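You operate a simulated robot arm through the tools that you are given. There is no shell and no other tool.

Carry out the task below with a simulated robot arm. There is one attempt and no reset: what you move stays moved.

## Task
Sand the burrs off the blue-rimmed ring in the blue nest, then lay it on the done tray.
Fine: the burr block goes back; leave the other rings. Set down upright: orange burr block. What is to be rubbed or washed off counts as gone when no trace of it is left.
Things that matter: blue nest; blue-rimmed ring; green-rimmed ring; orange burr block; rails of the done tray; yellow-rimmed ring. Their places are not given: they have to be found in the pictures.

It is judged by the outcome, as a careful person would: the job done as asked, and still so three seconds after it is handed in. It fails if anything else is knocked over, pushed out of place, dropped, spilled or broken.

## Robot
A 7-joint arm with a two-finger parallel gripper, fixed in place. Base frame: the origin is at the foot of the arm, x ahead of it, y to its left, z up. Readings come in cm, degrees, newtons and seconds.
Its first joint turns from -166.0 to 166.0 degrees. Payload 3.43 kg.
Tool frame: the origin (TCP) lies between the finger pads and is the grasp point; the fingertips stand 3 cm ahead of it; z points along the fingers, y is the line along which they close. Largest opening 9.4 cm; finger width 2.8, thickness 1; the body of the gripper, 5 by 9.6 cm, starts 5.5 cm behind the TCP.
Orientation is that of the tool frame in the base frame, as [roll, pitch, yaw] about the fixed x, y, z axes, in that order (R = Rz(yaw) Ry(pitch) Rx(roll)). With the fingers straight down and closing along the base's y, the tool's x points along the base's -x, its y along +y and its z along -z.

## Interface
- The arm moves only by the tool move_arm. Its argument "deltas" is a list of rows, each a list of 7 numbers: the shift along the base's x, y, z in cm, then the turn, a rotation vector about the base's x, y, z in degrees, then the opening in per cent of the stroke, from 0 (shut) to 100 (fully open). In form: [[x, y, z, ax, ay, az, claw], ...]. A call has 1 to 20 rows; each row shifts and turns the commanded pose from where the row before left it. Rows are played at 5 a second. More than 5 cm and 8.6 degrees between two rows, or a gripper value outside its range, and nothing of the call is played. A pose out of reach is approached as far as the arm can. The call stops where the force on the tool passes 40 N (or 10 N more than at its start, if that is more) or the arm is blocked; 0.2 s more then pass. The fingers move at their own pace (about 4.5 cm/s each) and stop on an object; they squeeze with about 22 N. The grip force told is the motor's: it shows also when the fingers shut on nothing. Time passes only in rows, and 0.2 s behind the last, so rows that do not move let the fingers close. It gives the time, the measured TCP pose, the force on the tool (base axes), the opening and the grip force at its end, in the units of the frame above (readings bear some noise), with the torque about the TCP (base axes, N m) and any sound that the robot's microphone picked up.
- Cameras (640 x 400 px; columns grow to the right, rows downward): "scene" is fixed at [40.11, 64.79, 165.03]; the picture's right is [-0.89, -0.46, 0.00], its down [-0.43, 0.84, -0.33] and it looks along [0.15, -0.29, -0.94] (base axes); focal length 214 px, centre (320, 200). "wrist" rides on the gripper at [7.6, 1.4, -10.3] in the tool frame; the picture's right is [-0.18, 0.98, 0.00], its down [-0.75, -0.14, -0.64] and it looks along [-0.63, -0.12, 0.77] (tool axes); focal length 243 px, centre (320, 200).
- camera(camera): a new picture of that camera. The clock stands still meanwhile.
- point_at(camera, pixels): for up to 12 pixels [column, row] of the newest picture of that camera ("zoom" is the newest enlarged one), the place [x, y, z] in the base frame of the surface seen there, good to about 0.3 cm. The clock stands still meanwhile.
- close_up(camera, box): a new picture of the part [left, top, right, bottom] of that camera's present view, enlarged. The clock stands still meanwhile.
- hand_in(): hands the job in; it is judged then, once.

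Unless the task says otherwise, let go and move clear before handing in.

The tools are called as name(argument=value, ...) on one line, values as JSON. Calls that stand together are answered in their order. move_arm: Moves the arm, as the interface text tells. Its arguments: {"type":"object","properties":{"deltas":{"type":"array","items":{"type":"array","items":{"type":"number"}}}},"required":["deltas"]} The other tools are called the same way: camera (camera) takes a picture; point_at (camera, pixels) gives the place of the surface under pixels of a picture; close_up (camera, box) takes an enlarged picture of a part of a camera's view; hand_in () hands the job in.

At the start:

```text
time: 0.0
ee_pos: [58.0, 14.26, 123.45]
ee_rot: [-179.9, 0.0, 180.0]
force: [-0.7, 0.1, 0.4]
torque: [0.01, 0.02, 0.01]
opening: 9.38
grasp_force: 0.0
```

scene: 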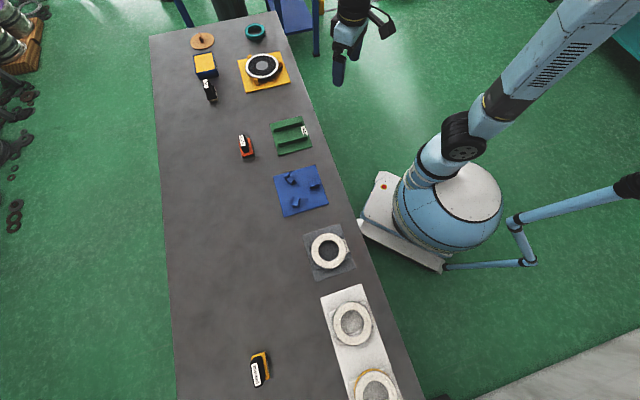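
wrist: 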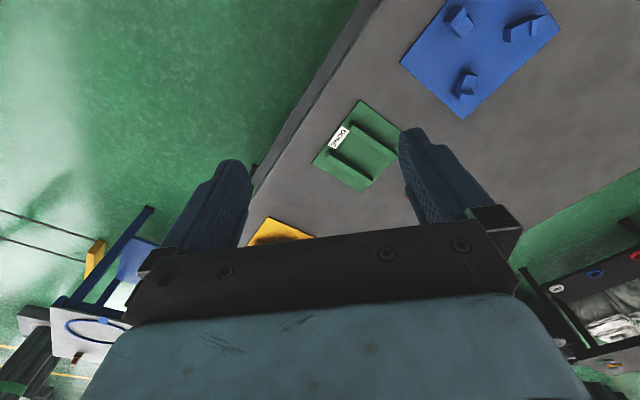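

I see a blue plate near (300,190) with three jaws, a green tray near (291,135) with a "DONE" label, and rings at (328,250), (352,323) and (375,385). I'll enlarge these parts to find the rims, burrs and blocks.

close_up(camera="scene", box=[220, 100, 380, 220])

close_up(camera="scene", box=[240, 220, 420, 400])

close_up(camera="scene", box=[160, 10, 320, 110])

```text
3.33 times, centred on (300, 160) of scene
```

zoom: 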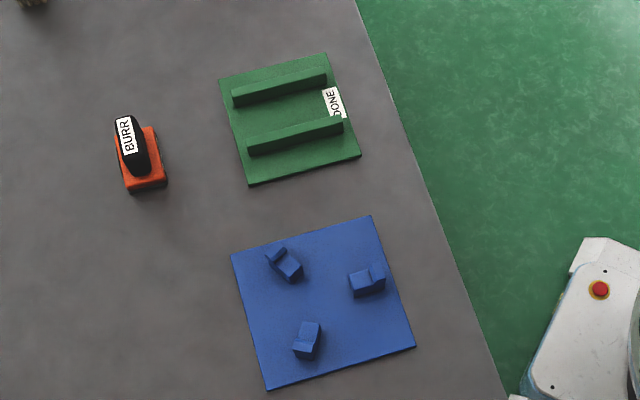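

```text
2.22 times, centred on (330, 310) of scene
```

zoom: 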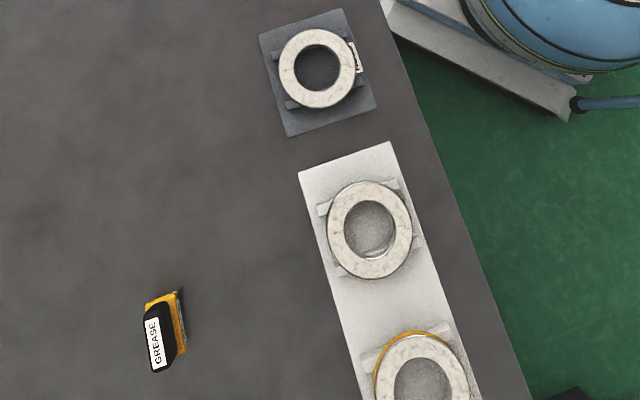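

```text
4.00 times, centred on (240, 60) of scene
```

zoom: 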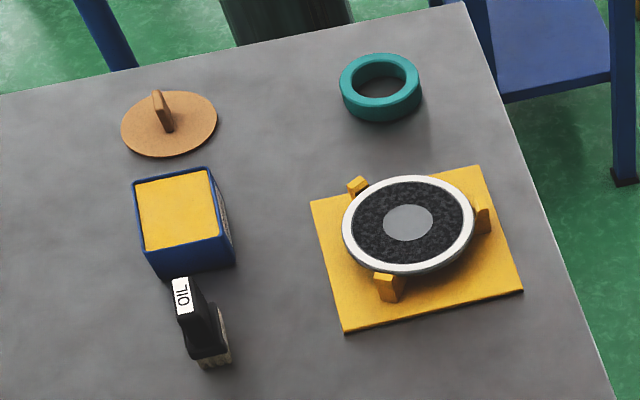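

The blue nest is empty; three whitish rings stand on racks below, and the rim colours aren't all visible. I'll measure where things are in the scene picture.

camera(camera="scene")

point_at(camera="scene", pixels=[[328, 250], [314, 250], [352, 305], [352, 323], [375, 373], [245, 146], [292, 177], [314, 185], [296, 203], [280, 215], [291, 137], [263, 67]])

close_up(camera="scene", box=[290, 220, 370, 290])

close_up(camera="scene", box=[310, 280, 410, 400])

```text
taken
```

scene: 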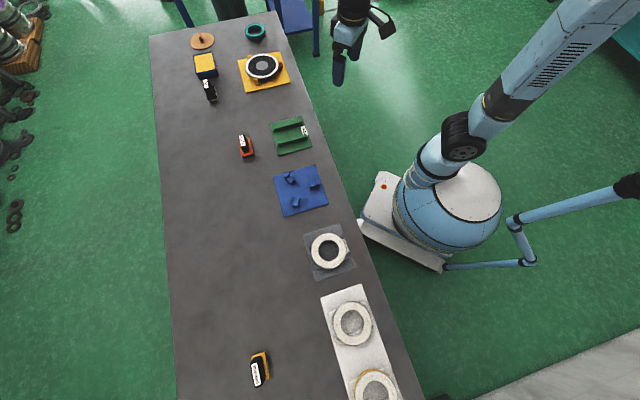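

```text
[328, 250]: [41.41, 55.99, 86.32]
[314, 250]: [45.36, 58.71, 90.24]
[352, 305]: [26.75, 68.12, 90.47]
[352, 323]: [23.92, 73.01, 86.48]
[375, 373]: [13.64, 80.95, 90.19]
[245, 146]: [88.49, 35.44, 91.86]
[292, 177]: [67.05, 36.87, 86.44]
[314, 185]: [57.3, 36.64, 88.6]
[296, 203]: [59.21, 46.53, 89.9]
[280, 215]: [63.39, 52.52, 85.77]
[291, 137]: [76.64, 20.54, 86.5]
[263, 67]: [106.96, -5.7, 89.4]
```

```text
5.71 times, centred on (330, 255) of scene
```

zoom: 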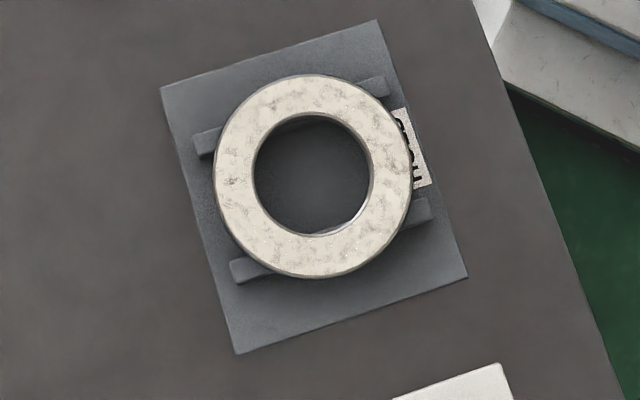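

```text
3.33 times, centred on (360, 340) of scene
```

zoom: 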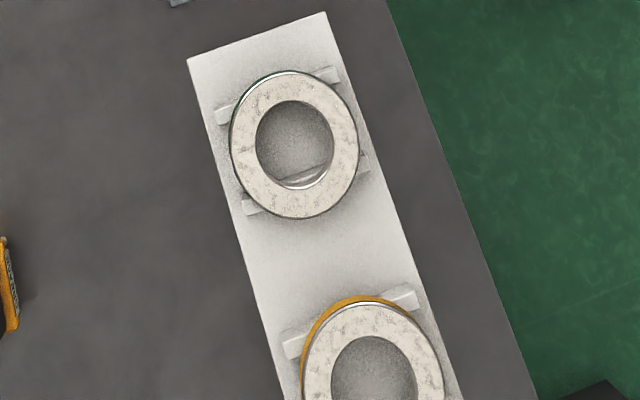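

The ring at (328,250) sits on a dark tray at about (41,56,90), and the middle ring shows a green rim and the lower one yellow. I'll swing the arm over to see the side of the first ring with the wrist camera.

move_arm(deltas=[[-1.54, 3.87, -1.15, 0, 0, 5.35, 100], [-1.83, 3.61, -1.15, 0, 0, 5.35, 100], [-2.1, 3.54, -1.15, 0, 0, 5.35, 100], [-2.32, 3.36, -1.15, 0, 0, 5.35, 100], [-2.4, 3.12, -1.15, 0, 0, 5.35, 100], [-2.73, 2.96, -1.15, 0, 0, 5.35, 100], [-2.9, 2.72, -1.15, 0, 0, 5.35, 100], [-3.07, 2.5, -1.15, 0, 0, 5.35, 100], [-3.07, 2.26, -1.15, 0, 0, 5.35, 100], [-3.34, 2.0, -1.15, 0, 0, 5.35, 100], [0, 0, 0, 0, 0, 0, 100]])

camera(camera="wrist")

camera(camera="scene")

```text
time: 2.4
ee_pos: [32.86, 44.14, 111.91]
ee_rot: [180.0, 0.1, -126.4]
force: [0.7, -0.3, 0.0]
torque: [0.01, -0.01, 0.03]
opening: 9.37
grasp_force: 0.1
```

```text
taken
```

wrist: 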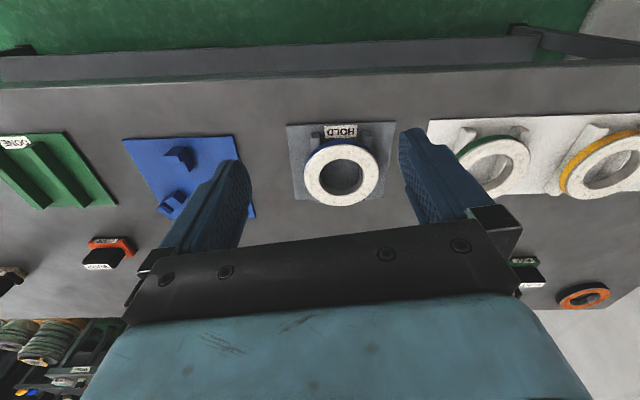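

```text
taken
```

scene: 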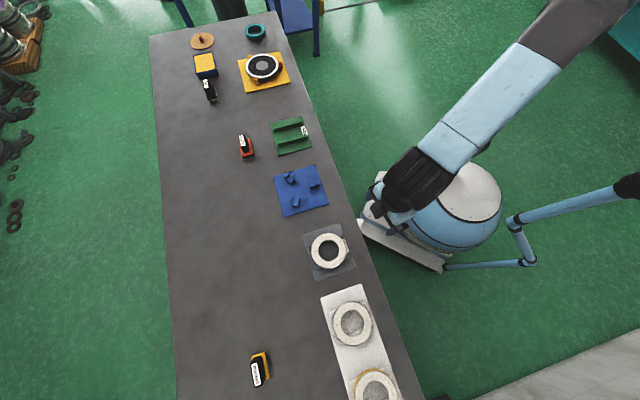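

The wrist picture shows a blue rim under the ring on the "HOLD" tray at (341,172), green at (491,163) and yellow at (600,165). I'll enlarge the ring and the nest.

close_up(camera="wrist", box=[270, 110, 410, 215])

point_at(camera="zoom", pixels=[[154, 282], [330, 422], [498, 280], [320, 170], [325, 300], [232, 282], [410, 290], [320, 225], [240, 150], [180, 112], [120, 200], [470, 210]])

close_up(camera="wrist", box=[110, 125, 260, 225])

```text
3.81 times, centred on (340, 162) of wrist
```

zoom: 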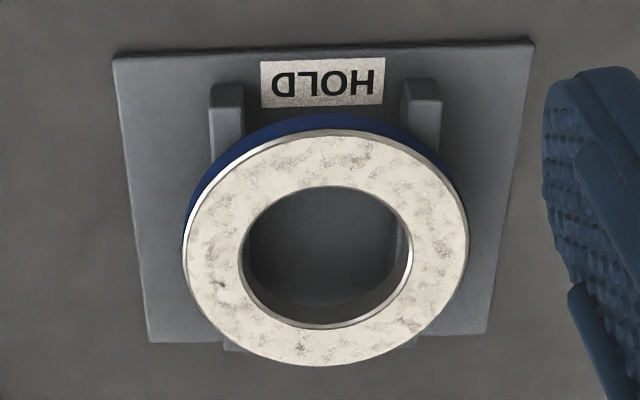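

```text
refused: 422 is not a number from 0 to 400
```

```text
4.00 times, centred on (185, 175) of wrist
```

zoom: 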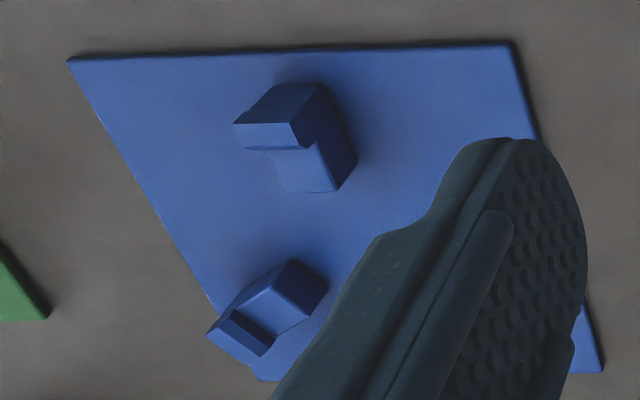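

The ring on the HOLD tray has the blue rim and a mottled burr face on top; each nest jaw has a ledge and an outer lip. I'll measure the ring's edges.

close_up(camera="wrist", box=[270, 110, 410, 215])

point_at(camera="zoom", pixels=[[188, 250], [325, 362], [463, 248], [325, 137], [244, 258], [325, 322], [408, 250], [325, 190], [228, 105], [425, 95], [150, 200], [330, 240]])

```text
3.81 times, centred on (340, 162) of wrist
```

zoom: 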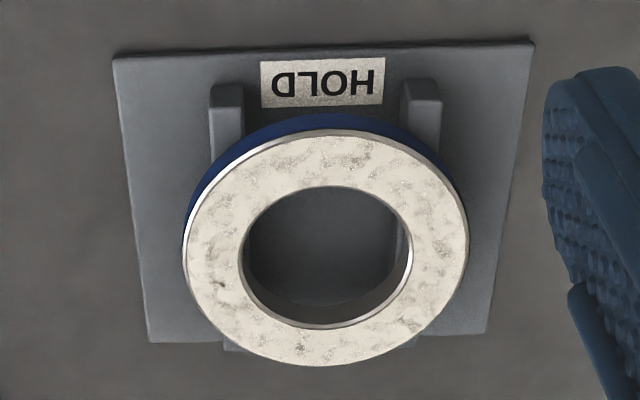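

```text
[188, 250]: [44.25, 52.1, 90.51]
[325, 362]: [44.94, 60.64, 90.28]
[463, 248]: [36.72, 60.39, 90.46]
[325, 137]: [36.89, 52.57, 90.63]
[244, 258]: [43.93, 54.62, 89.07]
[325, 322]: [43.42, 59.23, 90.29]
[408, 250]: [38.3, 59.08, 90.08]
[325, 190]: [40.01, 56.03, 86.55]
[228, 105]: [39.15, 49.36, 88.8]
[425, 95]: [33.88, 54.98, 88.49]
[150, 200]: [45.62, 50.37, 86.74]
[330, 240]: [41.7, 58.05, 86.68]
```

The ring's outer diameter is about 11.3 cm, hole 7 cm, centre about (40.7, 56.4), top z 90.5, rails' top 88.6. Next I'll move to look at the nest, tray and burr block with the wrist camera.

move_arm(deltas=[[2.65, -2.83, 0, 0, 0, -4, 100], [2.65, -2.83, 0, 0, 0, -4, 100], [2.65, -2.83, 0, 0, 0, -4, 100], [2.65, -2.83, 0, 0, 0, -4, 100], [2.65, -2.83, 0, 0, 0, -4, 100], [0, 0, 0, 0, 0, 0, 100]])

camera(camera="wrist")

```text
time: 3.8
ee_pos: [46.15, 30.09, 112.08]
ee_rot: [180.0, 0.1, -146.4]
force: [-0.3, -0.1, -0.3]
torque: [-0.01, 0.01, 0.01]
opening: 9.39
grasp_force: 0.0
```

```text
taken
```

wrist: 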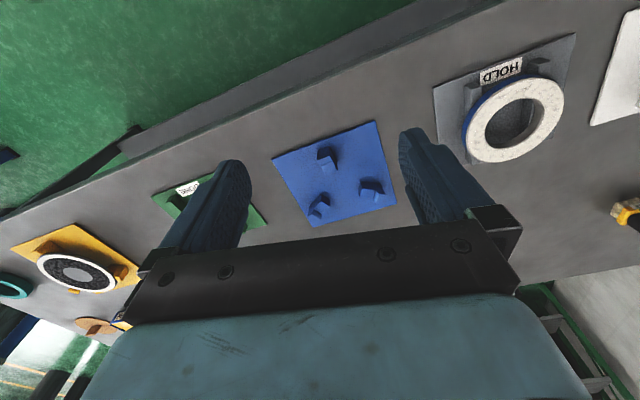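

The nest is now clear around (335,172) in the wrist picture. I'll enlarge it and measure the jaws.

close_up(camera="wrist", box=[265, 115, 405, 235])

```text
3.33 times, centred on (335, 175) of wrist
```

zoom: 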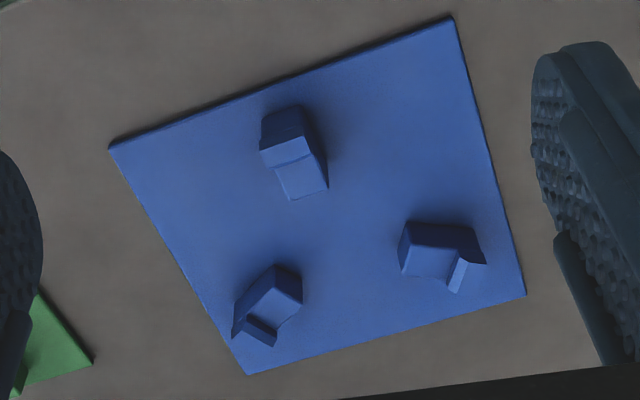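

point_at(camera="zoom", pixels=[[288, 158], [288, 112], [298, 172], [308, 192], [425, 262], [448, 268], [458, 272], [405, 272], [285, 300], [265, 318], [258, 332], [290, 275]])

point_at(camera="wrist", pixels=[[274, 159], [375, 122], [396, 203], [316, 226], [330, 190]])

```text
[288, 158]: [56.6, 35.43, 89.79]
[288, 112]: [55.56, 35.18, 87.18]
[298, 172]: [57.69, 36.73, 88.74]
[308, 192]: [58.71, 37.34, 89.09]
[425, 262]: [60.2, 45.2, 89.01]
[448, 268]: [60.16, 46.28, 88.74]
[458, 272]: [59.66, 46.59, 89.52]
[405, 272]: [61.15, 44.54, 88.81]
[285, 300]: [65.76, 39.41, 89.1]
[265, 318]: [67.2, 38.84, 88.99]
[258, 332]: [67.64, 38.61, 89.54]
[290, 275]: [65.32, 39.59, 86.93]
```

```text
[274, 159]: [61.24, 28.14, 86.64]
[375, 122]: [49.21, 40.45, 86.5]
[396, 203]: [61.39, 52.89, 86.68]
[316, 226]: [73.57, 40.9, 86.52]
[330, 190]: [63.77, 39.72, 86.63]
```

The nest's centre is about (61.35, 40.6), ledges z≈89 at angles ~105°, 225° and 345°, so a grip on the ring's 45° side stays clear of the jaws. I'll turn the tool so the fingers close along 45° and go above the far wall of the blue-rimmed ring.

move_arm(deltas=[[-0.183, 2.466, -1, 0, 0, -6.55, 60], [-0.183, 2.466, -1, 0, 0, -6.55, 60], [-0.183, 2.466, -1, 0, 0, -6.55, 60], [-0.183, 2.466, -1, 0, 0, -6.55, 60], [-0.183, 2.466, -1, 0, 0, -6.55, 60], [-0.183, 2.466, -1, 0, 0, -6.55, 60], [-0.183, 2.466, -1, 0, 0, -6.55, 60], [-0.183, 2.466, -1, 0, 0, -6.55, 60], [-0.183, 2.466, -1, 0, 0, -6.55, 60], [-0.183, 2.466, -1, 0, 0, -6.55, 60], [-0.183, 2.466, -1, 0, 0, -6.55, 60], [-0.183, 2.466, -1, 0, 0, -6.55, 60], [0, 0, 0, 0, 0, 0, 60]])

camera(camera="wrist")

camera(camera="scene")

```text
time: 6.6
ee_pos: [43.89, 59.79, 100.09]
ee_rot: [179.9, -0.1, 134.8]
force: [0.2, -0.3, 0.7]
torque: [0.0, -0.01, -0.01]
opening: 5.62
grasp_force: 0.1
```

```text
taken
```

wrist: 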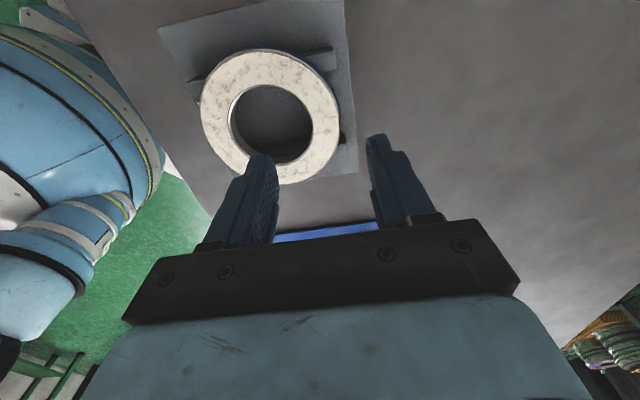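

```text
taken
```

scene: 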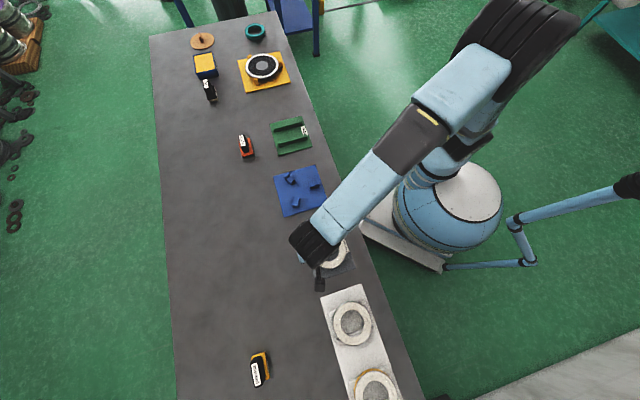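

The tool is above the ring's far wall; the ring is visible at about (270,115) in the wrist picture. I'll enlarge it and re-measure the ring from this view.

close_up(camera="wrist", box=[150, 0, 370, 200])

point_at(camera="wrist", pixels=[[205, 120], [335, 118], [268, 53], [235, 160], [300, 180], [320, 70], [222, 70], [330, 145], [232, 110], [309, 120], [318, 53], [345, 140]])

```text
2.00 times, centred on (260, 100) of wrist
```

zoom: 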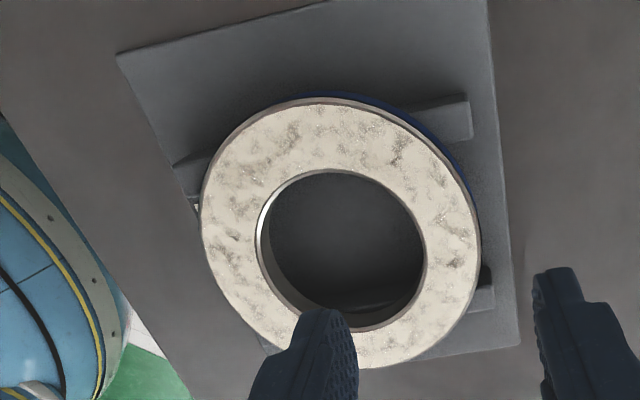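

```text
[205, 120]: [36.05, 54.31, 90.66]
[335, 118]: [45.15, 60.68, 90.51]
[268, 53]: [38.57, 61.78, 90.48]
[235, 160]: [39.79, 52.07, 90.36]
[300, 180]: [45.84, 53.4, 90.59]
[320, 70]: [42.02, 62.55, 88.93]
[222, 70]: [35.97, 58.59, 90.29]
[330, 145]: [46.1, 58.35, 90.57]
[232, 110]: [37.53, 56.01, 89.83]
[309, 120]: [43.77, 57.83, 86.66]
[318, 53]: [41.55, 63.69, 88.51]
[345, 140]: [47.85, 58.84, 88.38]
```

Ring centre refined to about (41.0, 56.7), radius ~5.6, and both fingers straddle the wall at the 45° side. I'll descend so the tips stand at z≈87.7, just below the ring, and then close.

move_arm(deltas=[[0.26, 0.09, -2.4, 0, 0, 0.2, 60], [0, 0, -2, 0, 0, 0, 60], [0, 0, -2, 0, 0, 0, 60], [0, 0, -1.5, 0, 0, 0, 60], [0, 0, -1, 0, 0, 0, 60], [0, 0, -0.5, 0, 0, 0, 60], [0, 0, 0, 0, 0, 0, 60]])

camera(camera="wrist")

```text
time: 8.2
ee_pos: [44.19, 59.86, 90.55]
ee_rot: [179.9, 0.0, 135.1]
force: [-0.6, -0.4, 0.7]
torque: [-0.01, -0.01, 0.0]
opening: 5.64
grasp_force: 0.1
```

```text
taken
```

wrist: 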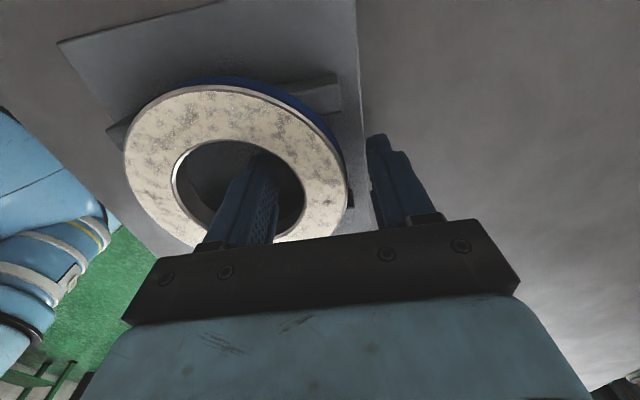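

The inner finger is in the hole at (250,200) and the outer finger is beyond the rim at (395,190), with no contact force. I'll close on the wall.

move_arm(deltas=[[0, 0, 0, 0, 0, 0, 40], [0, 0, 0, 0, 0, 0, 25], [0, 0, 0, 0, 0, 0, 10], [0, 0, 0, 0, 0, 0, 0], [0, 0, 0, 0, 0, 0, 0]])

camera(camera="wrist")

```text
time: 9.4
ee_pos: [44.01, 60.06, 90.67]
ee_rot: [-180.0, 0.0, 135.1]
force: [1.8, -2.6, 0.3]
torque: [-0.09, -0.2, 0.11]
opening: 3.27
grasp_force: 22.3
```

```text
taken
```

wrist: 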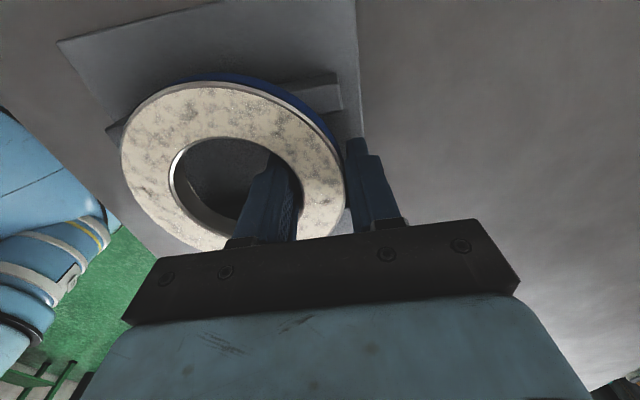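

The fingers stopped at 3.27 cm with a small sideways force, which hints at a grip slightly off the ring's radial line. I'll re-measure the ring as gripped.

close_up(camera="wrist", box=[100, 60, 420, 260])

point_at(camera="wrist", pixels=[[125, 160], [148, 208], [195, 244], [140, 120], [175, 95], [225, 88], [270, 100], [310, 130], [335, 165], [343, 190], [175, 175], [200, 145]])

```text
2.00 times, centred on (260, 160) of wrist
```

zoom: 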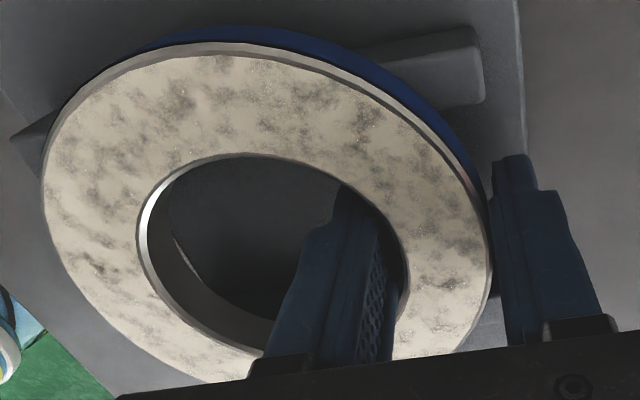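

```text
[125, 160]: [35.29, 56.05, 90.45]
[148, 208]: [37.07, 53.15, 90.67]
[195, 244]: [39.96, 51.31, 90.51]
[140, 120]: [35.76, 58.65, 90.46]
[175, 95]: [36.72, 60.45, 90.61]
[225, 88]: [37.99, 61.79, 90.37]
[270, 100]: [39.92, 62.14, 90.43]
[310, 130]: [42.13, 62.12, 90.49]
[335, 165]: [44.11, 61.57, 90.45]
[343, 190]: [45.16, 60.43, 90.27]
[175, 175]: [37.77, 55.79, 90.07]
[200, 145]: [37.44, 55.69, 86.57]
```

The gripped ring's centre fits (40.9, 56.9), well on the tool's closing line, so the grip is centred. I'll lift it a little and check that it stays level.

move_arm(deltas=[[0, 0, 0.5, 0, 0, 0, 0], [0, 0, 1, 0, 0, 0, 0], [0, 0, 2, 0, 0, 0, 0], [0, 0, 3, 0, 0, 0, 0], [0, 0, 3, 0, 0, 0, 0], [0, 0, 0, 0, 0, 0, 0]])

camera(camera="wrist")

point_at(camera="wrist", pixels=[[125, 160], [148, 208], [195, 244], [140, 120], [175, 95], [225, 88], [270, 100], [310, 130], [335, 165], [343, 190]])

```text
time: 10.8
ee_pos: [43.98, 59.85, 100.08]
ee_rot: [-179.9, 0.1, 135.1]
force: [-0.4, -0.5, -8.7]
torque: [0.31, -0.27, 0.03]
opening: 3.25
grasp_force: 22.3
```

```text
taken
```

wrist: 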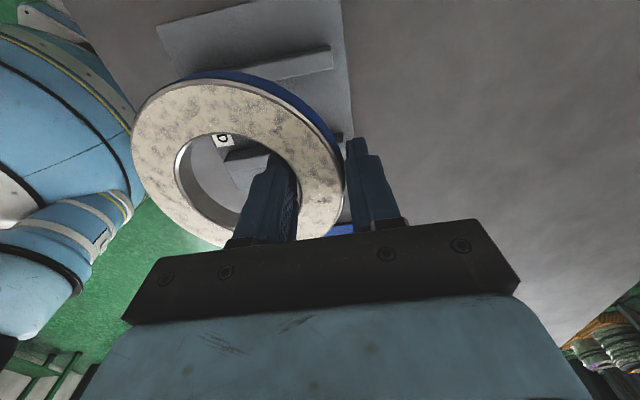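

```text
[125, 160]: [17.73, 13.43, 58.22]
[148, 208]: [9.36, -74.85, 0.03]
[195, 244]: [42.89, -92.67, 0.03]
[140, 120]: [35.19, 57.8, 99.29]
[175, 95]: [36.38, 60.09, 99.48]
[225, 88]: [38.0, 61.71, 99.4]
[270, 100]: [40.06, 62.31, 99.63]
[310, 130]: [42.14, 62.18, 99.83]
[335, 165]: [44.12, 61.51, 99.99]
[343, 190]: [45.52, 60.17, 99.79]
```

The ring is lifted (about 8.7 N) but sags about 4.5° toward the robot (z 99.3 at (140,120) versus 100.0 at (335,165)). I'll tilt the tool to level the ring and measure again.

move_arm(deltas=[[0, 0, 0, -1.6, 1.6, 0, 0], [0, 0, 0, -1.6, 1.6, 0, 0], [0, 0, 0, 0, 0, 0, 0], [0, 0, 0, 0, 0, 0, 0]])

camera(camera="wrist")

point_at(camera="wrist", pixels=[[136, 150], [145, 180], [205, 235], [143, 120], [175, 95], [225, 90], [270, 100], [310, 130], [335, 165], [341, 190], [180, 175], [320, 220]])

```text
time: 11.8
ee_pos: [44.08, 59.94, 100.06]
ee_rot: [-175.5, 0.0, 135.2]
force: [0.0, 0.5, -8.2]
torque: [0.28, -0.25, -0.01]
opening: 3.31
grasp_force: 21.9
```

```text
taken
```

wrist: 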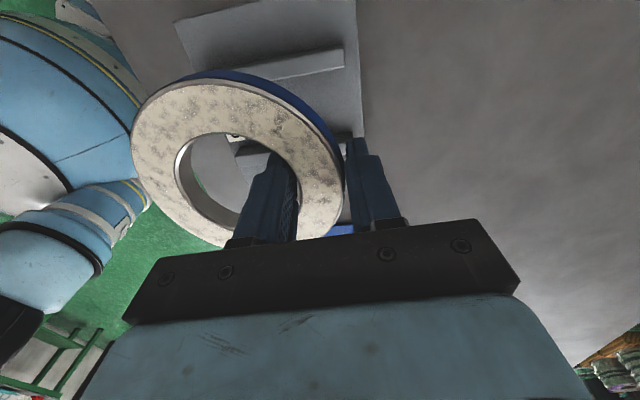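

```text
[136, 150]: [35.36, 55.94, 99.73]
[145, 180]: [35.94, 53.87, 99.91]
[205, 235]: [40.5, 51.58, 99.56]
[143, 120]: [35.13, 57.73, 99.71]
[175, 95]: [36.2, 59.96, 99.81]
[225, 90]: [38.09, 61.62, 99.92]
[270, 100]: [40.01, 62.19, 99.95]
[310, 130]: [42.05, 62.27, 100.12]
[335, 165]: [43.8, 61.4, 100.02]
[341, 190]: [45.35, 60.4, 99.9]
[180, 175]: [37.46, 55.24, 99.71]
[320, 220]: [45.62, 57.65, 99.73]
```

The ring is nearly level now, its centre about (3.25, 3.05) behind the TCP. I'll carry it slowly over the nest at this height.

move_arm(deltas=[[1, -0.8, 0, -0.6, 0.6, 0, 0], [1.5, -1.2, 0, 0, 0, 0, 0], [2.05, -1.63, 0, 0, 0, 0, 0], [2.05, -1.63, 0, 0, 0, 0, 0], [2.05, -1.63, 0, 0, 0, 0, 0], [2.05, -1.63, 0, 0, 0, 0, 0], [2.05, -1.63, 0, 0, 0, 0, 0], [2.05, -1.63, 0, 0, 0, 0, 0], [2.05, -1.63, 0, 0, 0, 0, 0], [1.67, -1.25, 0, 0, 0, 0, 0], [1.2, -0.8, 0, 0, 0, 0, 0], [0.8, -0.4, 0, 0, 0, 0, 0], [0, 0, 0, 0, 0, 0, 0], [0, 0, 0, 0, 0, 0, 0]])

camera(camera="wrist")

close_up(camera="scene", box=[260, 150, 360, 230])

```text
time: 14.8
ee_pos: [64.72, 44.11, 100.1]
ee_rot: [-174.6, 0.0, 135.2]
force: [-0.1, 0.0, -8.6]
torque: [0.27, -0.3, -0.04]
opening: 3.31
grasp_force: 22.3
```

```text
taken
```

wrist: 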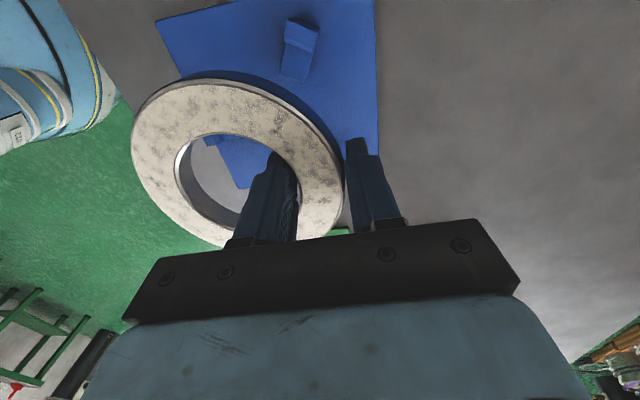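

```text
5.00 times, centred on (310, 190) of scene
```

zoom: 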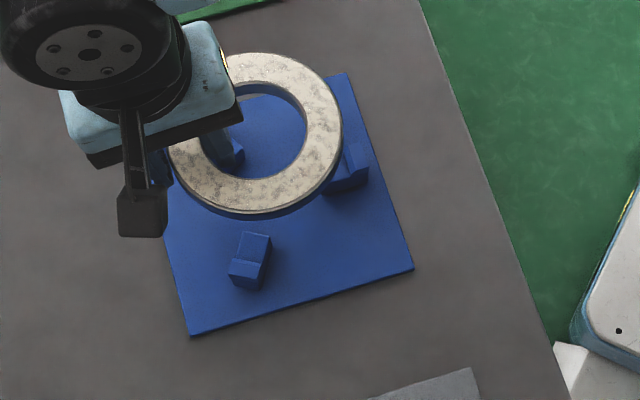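

The ring is above the nest. I'll measure the ring's present centre and re-measure the nest plate and visible jaws from both views.

point_at(camera="wrist", pixels=[[136, 150], [145, 180], [205, 235], [143, 120], [175, 97], [225, 90], [270, 104], [310, 134], [335, 169], [341, 190], [180, 175], [320, 220]])

point_at(camera="zoom", pixels=[[191, 334], [412, 269], [345, 74], [252, 263], [246, 269], [262, 236], [232, 262], [268, 262], [348, 170], [360, 160], [238, 212], [255, 56]])

close_up(camera="wrist", box=[240, 0, 380, 100])

```text
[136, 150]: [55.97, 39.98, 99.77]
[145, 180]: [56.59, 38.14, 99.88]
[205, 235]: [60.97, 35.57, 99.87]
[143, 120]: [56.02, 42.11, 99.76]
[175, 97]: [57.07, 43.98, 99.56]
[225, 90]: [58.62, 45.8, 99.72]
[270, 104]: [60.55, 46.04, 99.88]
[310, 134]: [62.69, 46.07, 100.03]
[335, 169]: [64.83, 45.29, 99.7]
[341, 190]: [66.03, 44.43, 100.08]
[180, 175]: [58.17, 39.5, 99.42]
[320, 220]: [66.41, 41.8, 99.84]
```

```text
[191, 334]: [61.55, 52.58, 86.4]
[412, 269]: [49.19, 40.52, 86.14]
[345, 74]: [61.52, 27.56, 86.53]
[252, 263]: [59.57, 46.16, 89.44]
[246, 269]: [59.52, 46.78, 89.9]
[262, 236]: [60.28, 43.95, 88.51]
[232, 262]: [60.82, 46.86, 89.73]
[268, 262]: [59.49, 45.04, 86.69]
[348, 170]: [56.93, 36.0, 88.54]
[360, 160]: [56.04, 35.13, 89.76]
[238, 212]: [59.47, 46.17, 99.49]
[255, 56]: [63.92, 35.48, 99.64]
```

```text
4.00 times, centred on (310, 50) of wrist
```

zoom: 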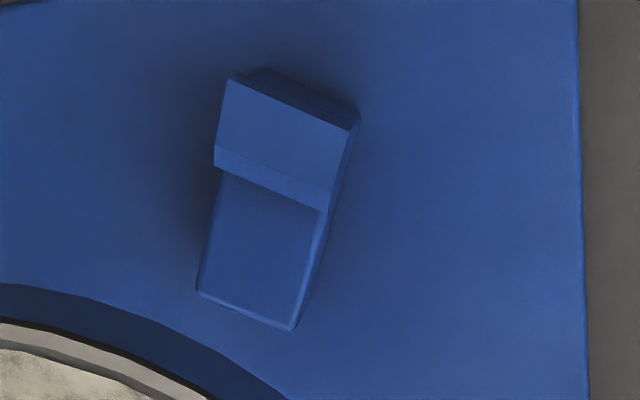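

point_at(camera="zoom", pixels=[[225, 175], [272, 194], [320, 210], [218, 150], [275, 172], [330, 190], [285, 120], [250, 320], [205, 285], [285, 322], [250, 255]])

point_at(camera="wrist", pixels=[[157, 22], [374, 3], [242, 187]])

```text
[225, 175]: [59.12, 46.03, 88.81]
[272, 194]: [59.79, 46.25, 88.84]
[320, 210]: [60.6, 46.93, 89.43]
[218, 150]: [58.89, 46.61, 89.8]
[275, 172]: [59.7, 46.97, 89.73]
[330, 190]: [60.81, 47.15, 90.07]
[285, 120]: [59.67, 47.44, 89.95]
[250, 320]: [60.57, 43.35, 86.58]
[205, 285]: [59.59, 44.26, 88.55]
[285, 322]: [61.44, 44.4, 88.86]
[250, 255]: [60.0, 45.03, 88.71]
```

```text
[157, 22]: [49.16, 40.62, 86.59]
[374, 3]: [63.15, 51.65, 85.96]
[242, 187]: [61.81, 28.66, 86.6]
```

The jaw's lip is chamfered like a funnel (radius 5.9 at the ledge, 6.6 at the top), and the ring centre (61.5, 40.85) needs about (-0.15, -0.35) to meet the nest centre. I'll correct and lower to just above the ledges.

move_arm(deltas=[[-0.15, -0.35, -1, 0, 0, 0, 0], [0, 0, -1.5, 0, 0, 0, 0], [0, 0, -1.5, 0, 0, 0, 0], [0, 0, -1.5, 0, 0, 0, 0], [0, 0, -1, 0, 0, 0, 0], [0, 0, -0.5, 0, 0, 0, 0], [0, 0, 0, 0, 0, 0, 0]])

camera(camera="wrist")

close_up(camera="scene", box=[260, 150, 360, 230])

```text
time: 16.4
ee_pos: [64.68, 43.74, 93.13]
ee_rot: [-174.6, -0.1, 135.1]
force: [0.1, -0.5, -8.4]
torque: [0.29, -0.31, 0.0]
opening: 3.27
grasp_force: 22.0
```

```text
taken
```

wrist: 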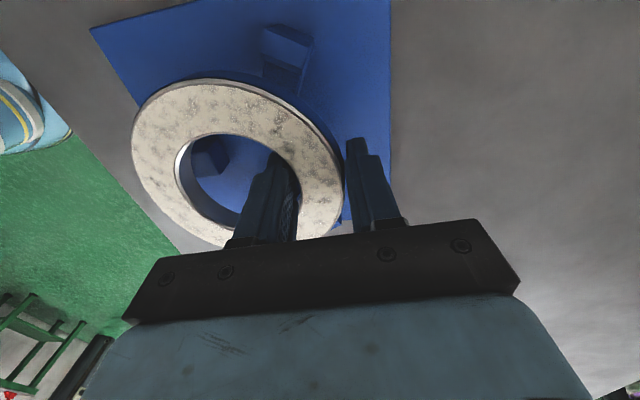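

```text
5.00 times, centred on (310, 190) of scene
```

zoom: 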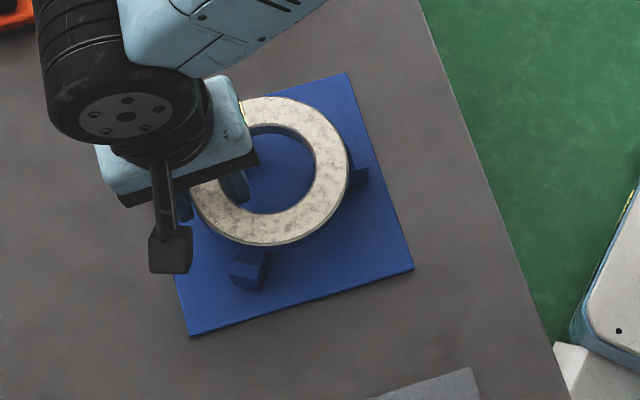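

The ring sits concentric over the three jaws with about 2 cm to go. I'll lower in small steps and watch the force.

move_arm(deltas=[[0, 0, -0.4, 0, 0, 0, 0], [0, 0, -0.4, 0, 0, 0, 0], [0, 0, -0.4, 0, 0, 0, 0], [0, 0, -0.3, 0, 0, 0, 0], [0, 0, -0.2, 0, 0, 0, 0], [0, 0, 0, 0, 0, 0, 0]])

close_up(camera="wrist", box=[80, 0, 400, 250])

```text
time: 17.8
ee_pos: [64.56, 43.82, 91.43]
ee_rot: [-174.6, 0.1, 135.1]
force: [1.2, 1.6, -5.9]
torque: [0.05, -0.06, 0.03]
opening: 3.27
grasp_force: 22.0
```

```text
1.60 times, centred on (240, 125) of wrist
```

zoom: 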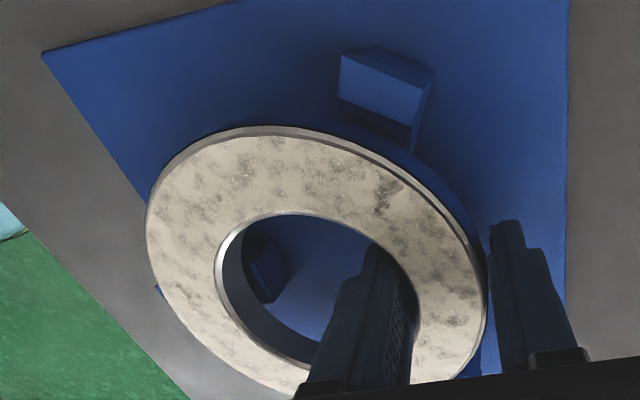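

The vertical load has dropped from 8.5 to 5.9 N, so the ring has begun to touch. I'll lower a bit further in fine steps.

move_arm(deltas=[[0, 0, -0.15, 0, 0, 0, 0], [0, 0, -0.15, 0, 0, 0, 0], [0, 0, 0, 0, 0, 0, 0]])

camera(camera="wrist")

point_at(camera="wrist", pixels=[[138, 150], [148, 190], [205, 240], [145, 120], [175, 97], [225, 90], [270, 104], [310, 134], [335, 169], [341, 190], [180, 175], [320, 220]])

```text
time: 18.6
ee_pos: [64.57, 43.87, 91.09]
ee_rot: [-174.5, 0.1, 135.0]
force: [6.2, 6.8, -4.5]
torque: [0.04, -0.03, -0.06]
opening: 3.25
grasp_force: 21.9
```

```text
taken
```

wrist: 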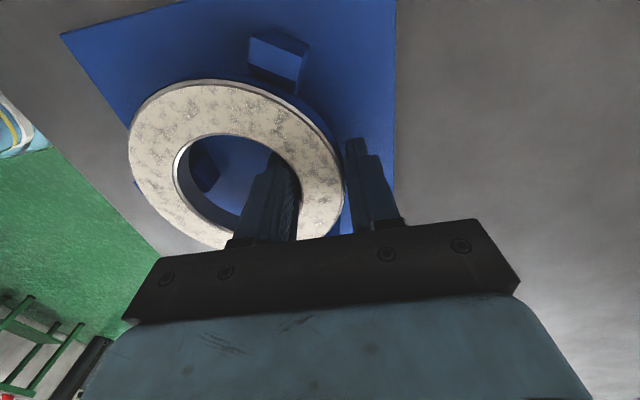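

```text
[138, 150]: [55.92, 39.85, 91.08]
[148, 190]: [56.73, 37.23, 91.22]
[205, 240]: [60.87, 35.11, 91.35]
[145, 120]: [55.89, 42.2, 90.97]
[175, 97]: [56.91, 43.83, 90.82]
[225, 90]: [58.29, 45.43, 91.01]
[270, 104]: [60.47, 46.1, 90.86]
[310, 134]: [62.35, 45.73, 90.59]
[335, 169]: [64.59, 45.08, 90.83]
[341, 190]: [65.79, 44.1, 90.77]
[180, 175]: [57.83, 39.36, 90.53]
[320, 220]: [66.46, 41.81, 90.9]
```

The sideways push (6.2, 6.8 N) shows the ring's robot side riding on the lip chamfer of the 225° jaw. I'll shift outward 0.3 cm along 45° and see whether it drops level.

move_arm(deltas=[[0.12, 0.12, 0, 0, 0, 0, 0], [0.12, 0.12, 0, 0, 0, 0, 0], [0, 0, -0.1, 0, 0, 0, 0], [0, 0, 0, 0, 0, 0, 0]])

camera(camera="wrist")

point_at(camera="wrist", pixels=[[138, 150], [148, 190], [205, 240], [145, 120], [175, 97], [225, 90], [270, 104], [310, 134], [335, 169], [341, 190], [180, 175], [320, 220]])

```text
time: 19.6
ee_pos: [64.76, 43.81, 90.9]
ee_rot: [-174.6, 0.1, 135.1]
force: [0.5, -0.6, -8.9]
torque: [0.26, -0.27, -0.01]
opening: 3.21
grasp_force: 21.6
```

```text
taken
```

wrist: 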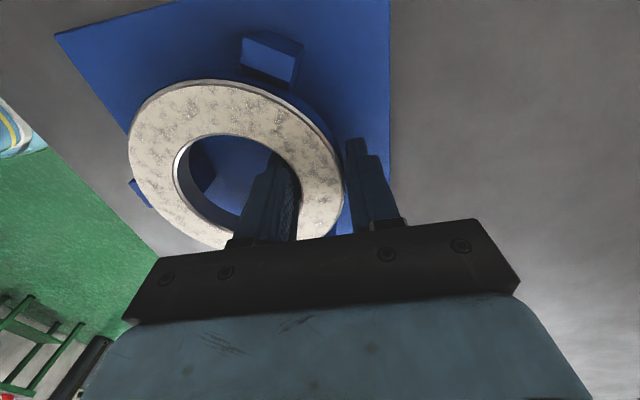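

```text
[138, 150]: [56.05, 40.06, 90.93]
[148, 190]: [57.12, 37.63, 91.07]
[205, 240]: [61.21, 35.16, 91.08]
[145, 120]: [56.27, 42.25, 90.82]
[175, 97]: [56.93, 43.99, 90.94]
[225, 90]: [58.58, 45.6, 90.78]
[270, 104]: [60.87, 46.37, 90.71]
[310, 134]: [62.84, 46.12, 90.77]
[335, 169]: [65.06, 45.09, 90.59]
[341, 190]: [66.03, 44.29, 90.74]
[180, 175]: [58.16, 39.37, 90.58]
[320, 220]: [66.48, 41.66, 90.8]
```

The load is back to 8.9 N, so the ring hangs free again and is no longer on the lip. I'll lower it further in fine steps.

move_arm(deltas=[[0, 0, -0.12, 0, 0, 0, 0], [0, 0, -0.12, 0, 0, 0, 0], [0, 0, 0, 0, 0, 0, 0]])

```text
time: 20.4
ee_pos: [64.7, 43.89, 90.74]
ee_rot: [-174.6, 0.0, 135.1]
force: [-0.5, -0.8, -3.7]
torque: [0.41, -0.09, -0.01]
opening: 3.23
grasp_force: 22.5
```

Jaw at 105° now carries some of the load with no sideways force, as wanted. I'll lower a little more.

move_arm(deltas=[[0, 0, -0.1, 0, 0, 0, 0], [0, 0, -0.1, 0, 0, 0, 0], [0, 0, 0, 0, 0, 0, 0]])

camera(camera="wrist")

close_up(camera="wrist", box=[100, 20, 400, 250])

point_at(camera="wrist", pixels=[[138, 150], [148, 190], [205, 240], [145, 120], [175, 97], [225, 90], [270, 104], [310, 134], [335, 169], [341, 190], [180, 175], [320, 220]])

```text
time: 21.2
ee_pos: [64.83, 43.9, 90.74]
ee_rot: [-174.8, -0.1, 135.1]
force: [1.0, -4.2, 24.7]
torque: [0.16, 0.04, 0.11]
opening: 3.24
grasp_force: 21.8
```

```text
taken
```

wrist: 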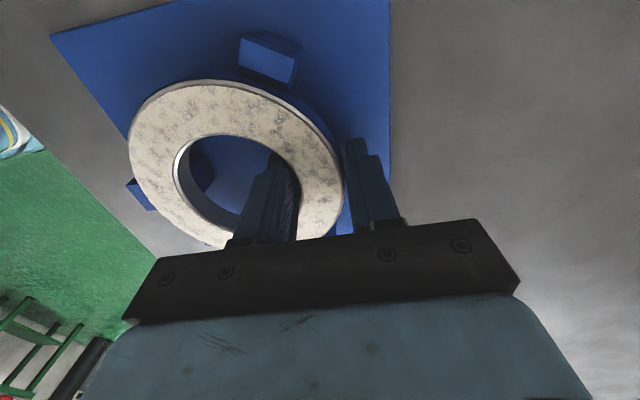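

```text
1.74 times, centred on (250, 135) of wrist
```

zoom: 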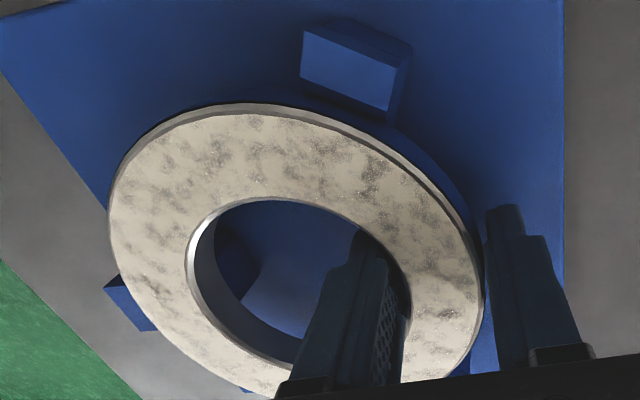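

```text
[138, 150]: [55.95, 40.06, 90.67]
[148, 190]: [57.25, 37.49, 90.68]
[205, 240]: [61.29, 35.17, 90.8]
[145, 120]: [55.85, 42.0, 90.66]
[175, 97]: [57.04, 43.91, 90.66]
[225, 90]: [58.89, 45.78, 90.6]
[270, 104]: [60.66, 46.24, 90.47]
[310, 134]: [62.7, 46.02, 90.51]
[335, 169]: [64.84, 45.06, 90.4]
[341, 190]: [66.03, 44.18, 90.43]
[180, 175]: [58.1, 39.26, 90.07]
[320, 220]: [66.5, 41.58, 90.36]
```

The ring is pressed onto the seat (about 25 N up), level within a degree or so. I'll ease up 0.1 cm and open the fingers gently.

move_arm(deltas=[[0, 0, 0.1, 0, 0, 0, 0], [0, 0, 0.02, 0, 0, 0, 36], [0, 0, 0, 0, 0, 0, 45], [0, 0, 0, 0, 0, 0, 58], [0, 0, 0, 0, 0, 0, 58], [0, 0, 0, 0, 0, 0, 58]])

camera(camera="wrist")

point_at(camera="wrist", pixels=[[138, 150], [148, 190], [205, 240], [145, 120], [175, 97], [225, 90], [270, 104], [310, 134], [335, 169], [341, 190], [180, 175], [320, 220]])

```text
time: 22.6
ee_pos: [64.78, 43.95, 90.71]
ee_rot: [-174.6, 0.0, 135.1]
force: [0.3, -0.2, 0.0]
torque: [-0.02, 0.03, 0.0]
opening: 5.43
grasp_force: 0.0
```

```text
taken
```

wrist: 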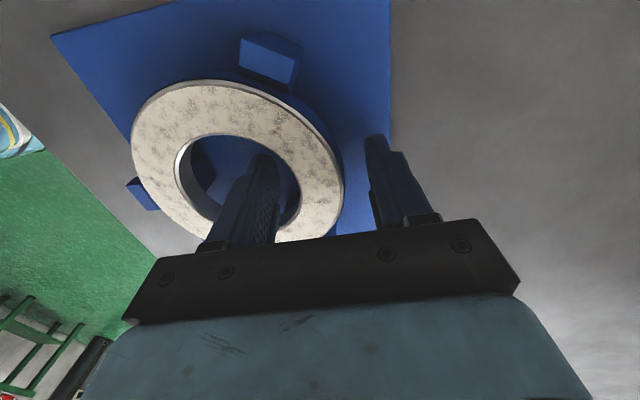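

```text
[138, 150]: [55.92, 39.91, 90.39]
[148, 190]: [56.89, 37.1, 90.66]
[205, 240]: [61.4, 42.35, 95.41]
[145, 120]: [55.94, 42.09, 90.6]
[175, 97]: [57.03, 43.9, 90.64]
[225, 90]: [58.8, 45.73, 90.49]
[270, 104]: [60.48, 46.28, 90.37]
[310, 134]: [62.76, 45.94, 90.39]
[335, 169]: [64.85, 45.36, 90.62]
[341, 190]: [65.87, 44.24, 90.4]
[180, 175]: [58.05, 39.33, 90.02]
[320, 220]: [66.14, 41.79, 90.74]
```

The ring is released and level in the nest (z 90.4–90.7 all round). I'll rise, undo the tilt, and then look at the burr block.

move_arm(deltas=[[0, 0, 1, 0, 0, 0, 58], [0, 0, 2, 0, 0, 0, 58], [0, 0, 3, 0, 0, 0, 58], [0, 0, 4, 1.9, -1.9, 0, 58], [0, 0, 4, 1.9, -1.9, 0, 58], [0, 0, 0, 0, 0, 0, 58]])

close_up(camera="scene", box=[215, 115, 275, 175])

camera(camera="wrist")

```text
time: 24.0
ee_pos: [64.89, 44.07, 104.73]
ee_rot: [180.0, -0.1, 135.2]
force: [0.2, -0.1, 0.0]
torque: [0.02, 0.01, 0.02]
opening: 5.44
grasp_force: 0.1
```

```text
6.67 times, centred on (245, 145) of scene
```

zoom: 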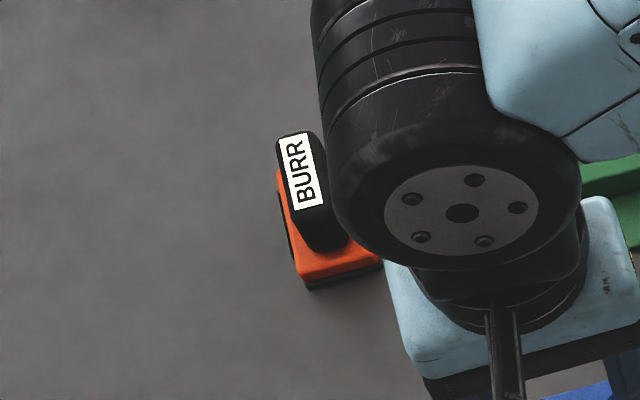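

```text
taken
```

wrist: 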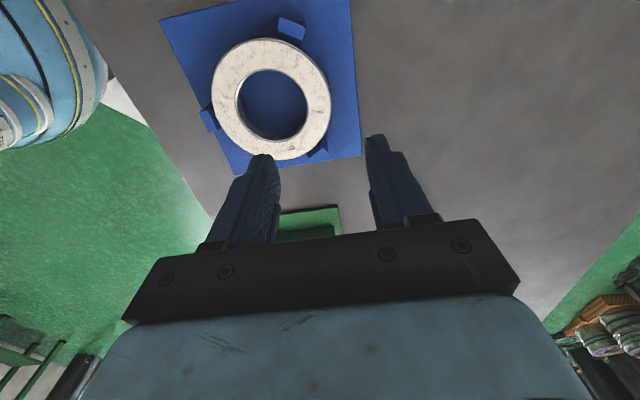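

The ring is seated in the nest in the wrist picture at (270,100). The block's handle runs along about 135°, so the present closing direction suits it; I'll go above the block to measure it.

move_arm(deltas=[[2.5, -0.92, -0.3, 0, 0, 0, 58], [2.5, -0.92, -0.3, 0, 0, 0, 58], [2.5, -0.92, -0.3, 0, 0, 0, 58], [2.5, -0.92, -0.3, 0, 0, 0, 58], [2.5, -0.92, -0.3, 0, 0, 0, 58], [2.5, -0.92, -0.3, 0, 0, 0, 58], [2.5, -0.92, -0.3, 0, 0, 0, 58], [2.5, -0.92, -0.3, 0, 0, 0, 58], [2.5, -0.92, -0.3, 0, 0, 0, 58], [0, 0, 0, 0, 0, 0, 58]])

camera(camera="wrist")

close_up(camera="wrist", box=[220, 40, 420, 180])

close_up(camera="scene", box=[260, 150, 340, 220])

```text
time: 26.2
ee_pos: [87.23, 35.61, 101.95]
ee_rot: [180.0, 0.1, 135.1]
force: [-0.2, -0.3, 0.3]
torque: [-0.02, -0.03, 0.01]
opening: 5.44
grasp_force: 0.0
```

```text
taken
```

wrist: 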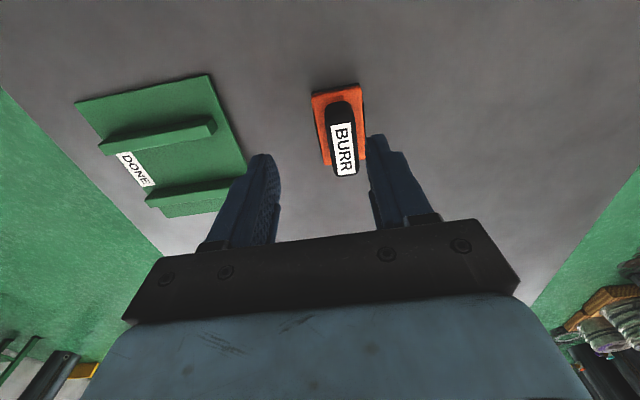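

```text
2.86 times, centred on (320, 110) of wrist
```

zoom: 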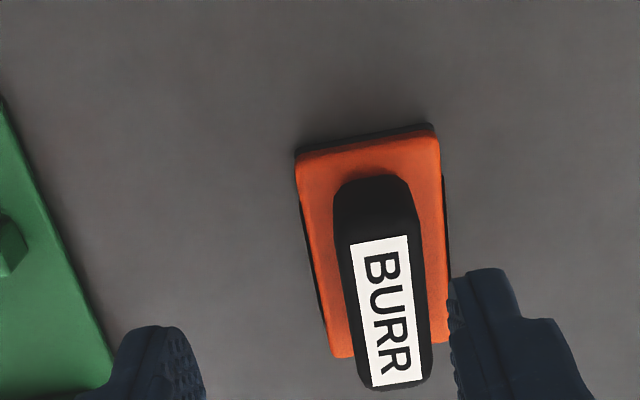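

```text
5.71 times, centred on (300, 185) of scene
```

zoom: 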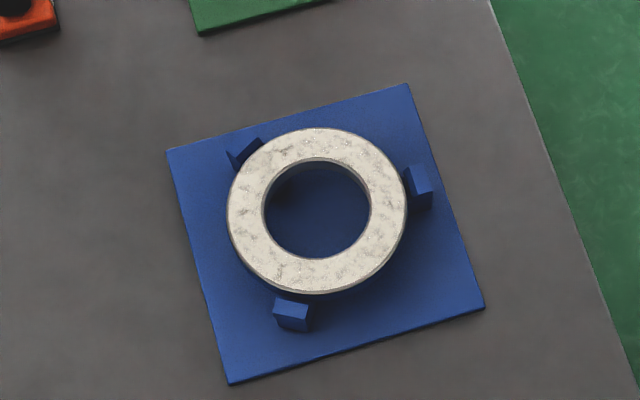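

The ring is well seated (scene close-up). Now I'll measure the block's handle and base from the wrist view, and the done tray rails too.

close_up(camera="wrist", box=[220, 40, 420, 180])

point_at(camera="zoom", pixels=[[355, 245], [410, 238], [375, 385], [420, 378], [298, 160], [438, 138], [330, 350], [445, 335], [372, 185], [340, 200], [385, 310], [410, 185]])

point_at(camera="wrist", pixels=[[77, 103], [208, 76], [244, 170], [213, 125], [102, 146], [230, 185], [150, 200], [160, 160], [205, 118], [110, 140]])

```text
2.86 times, centred on (320, 110) of wrist
```

zoom: 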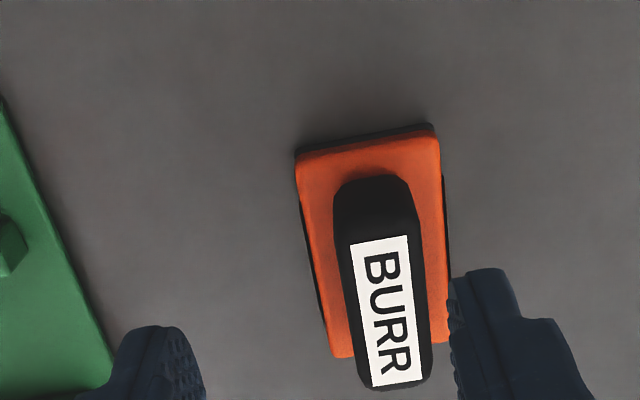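

```text
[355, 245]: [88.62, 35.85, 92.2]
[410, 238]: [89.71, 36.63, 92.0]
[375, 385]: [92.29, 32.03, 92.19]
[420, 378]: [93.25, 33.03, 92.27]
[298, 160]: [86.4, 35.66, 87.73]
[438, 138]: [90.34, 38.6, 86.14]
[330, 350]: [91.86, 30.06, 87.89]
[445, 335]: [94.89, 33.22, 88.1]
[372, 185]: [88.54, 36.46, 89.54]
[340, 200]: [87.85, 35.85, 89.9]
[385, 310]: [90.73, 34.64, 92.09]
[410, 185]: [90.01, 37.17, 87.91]
```

```text
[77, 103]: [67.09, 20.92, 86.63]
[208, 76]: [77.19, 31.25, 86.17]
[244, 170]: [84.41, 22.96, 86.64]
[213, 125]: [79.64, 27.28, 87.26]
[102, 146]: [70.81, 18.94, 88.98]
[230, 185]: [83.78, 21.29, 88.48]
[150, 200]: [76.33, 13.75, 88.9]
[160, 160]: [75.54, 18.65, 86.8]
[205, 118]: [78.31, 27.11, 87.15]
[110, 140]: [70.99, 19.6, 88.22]
```

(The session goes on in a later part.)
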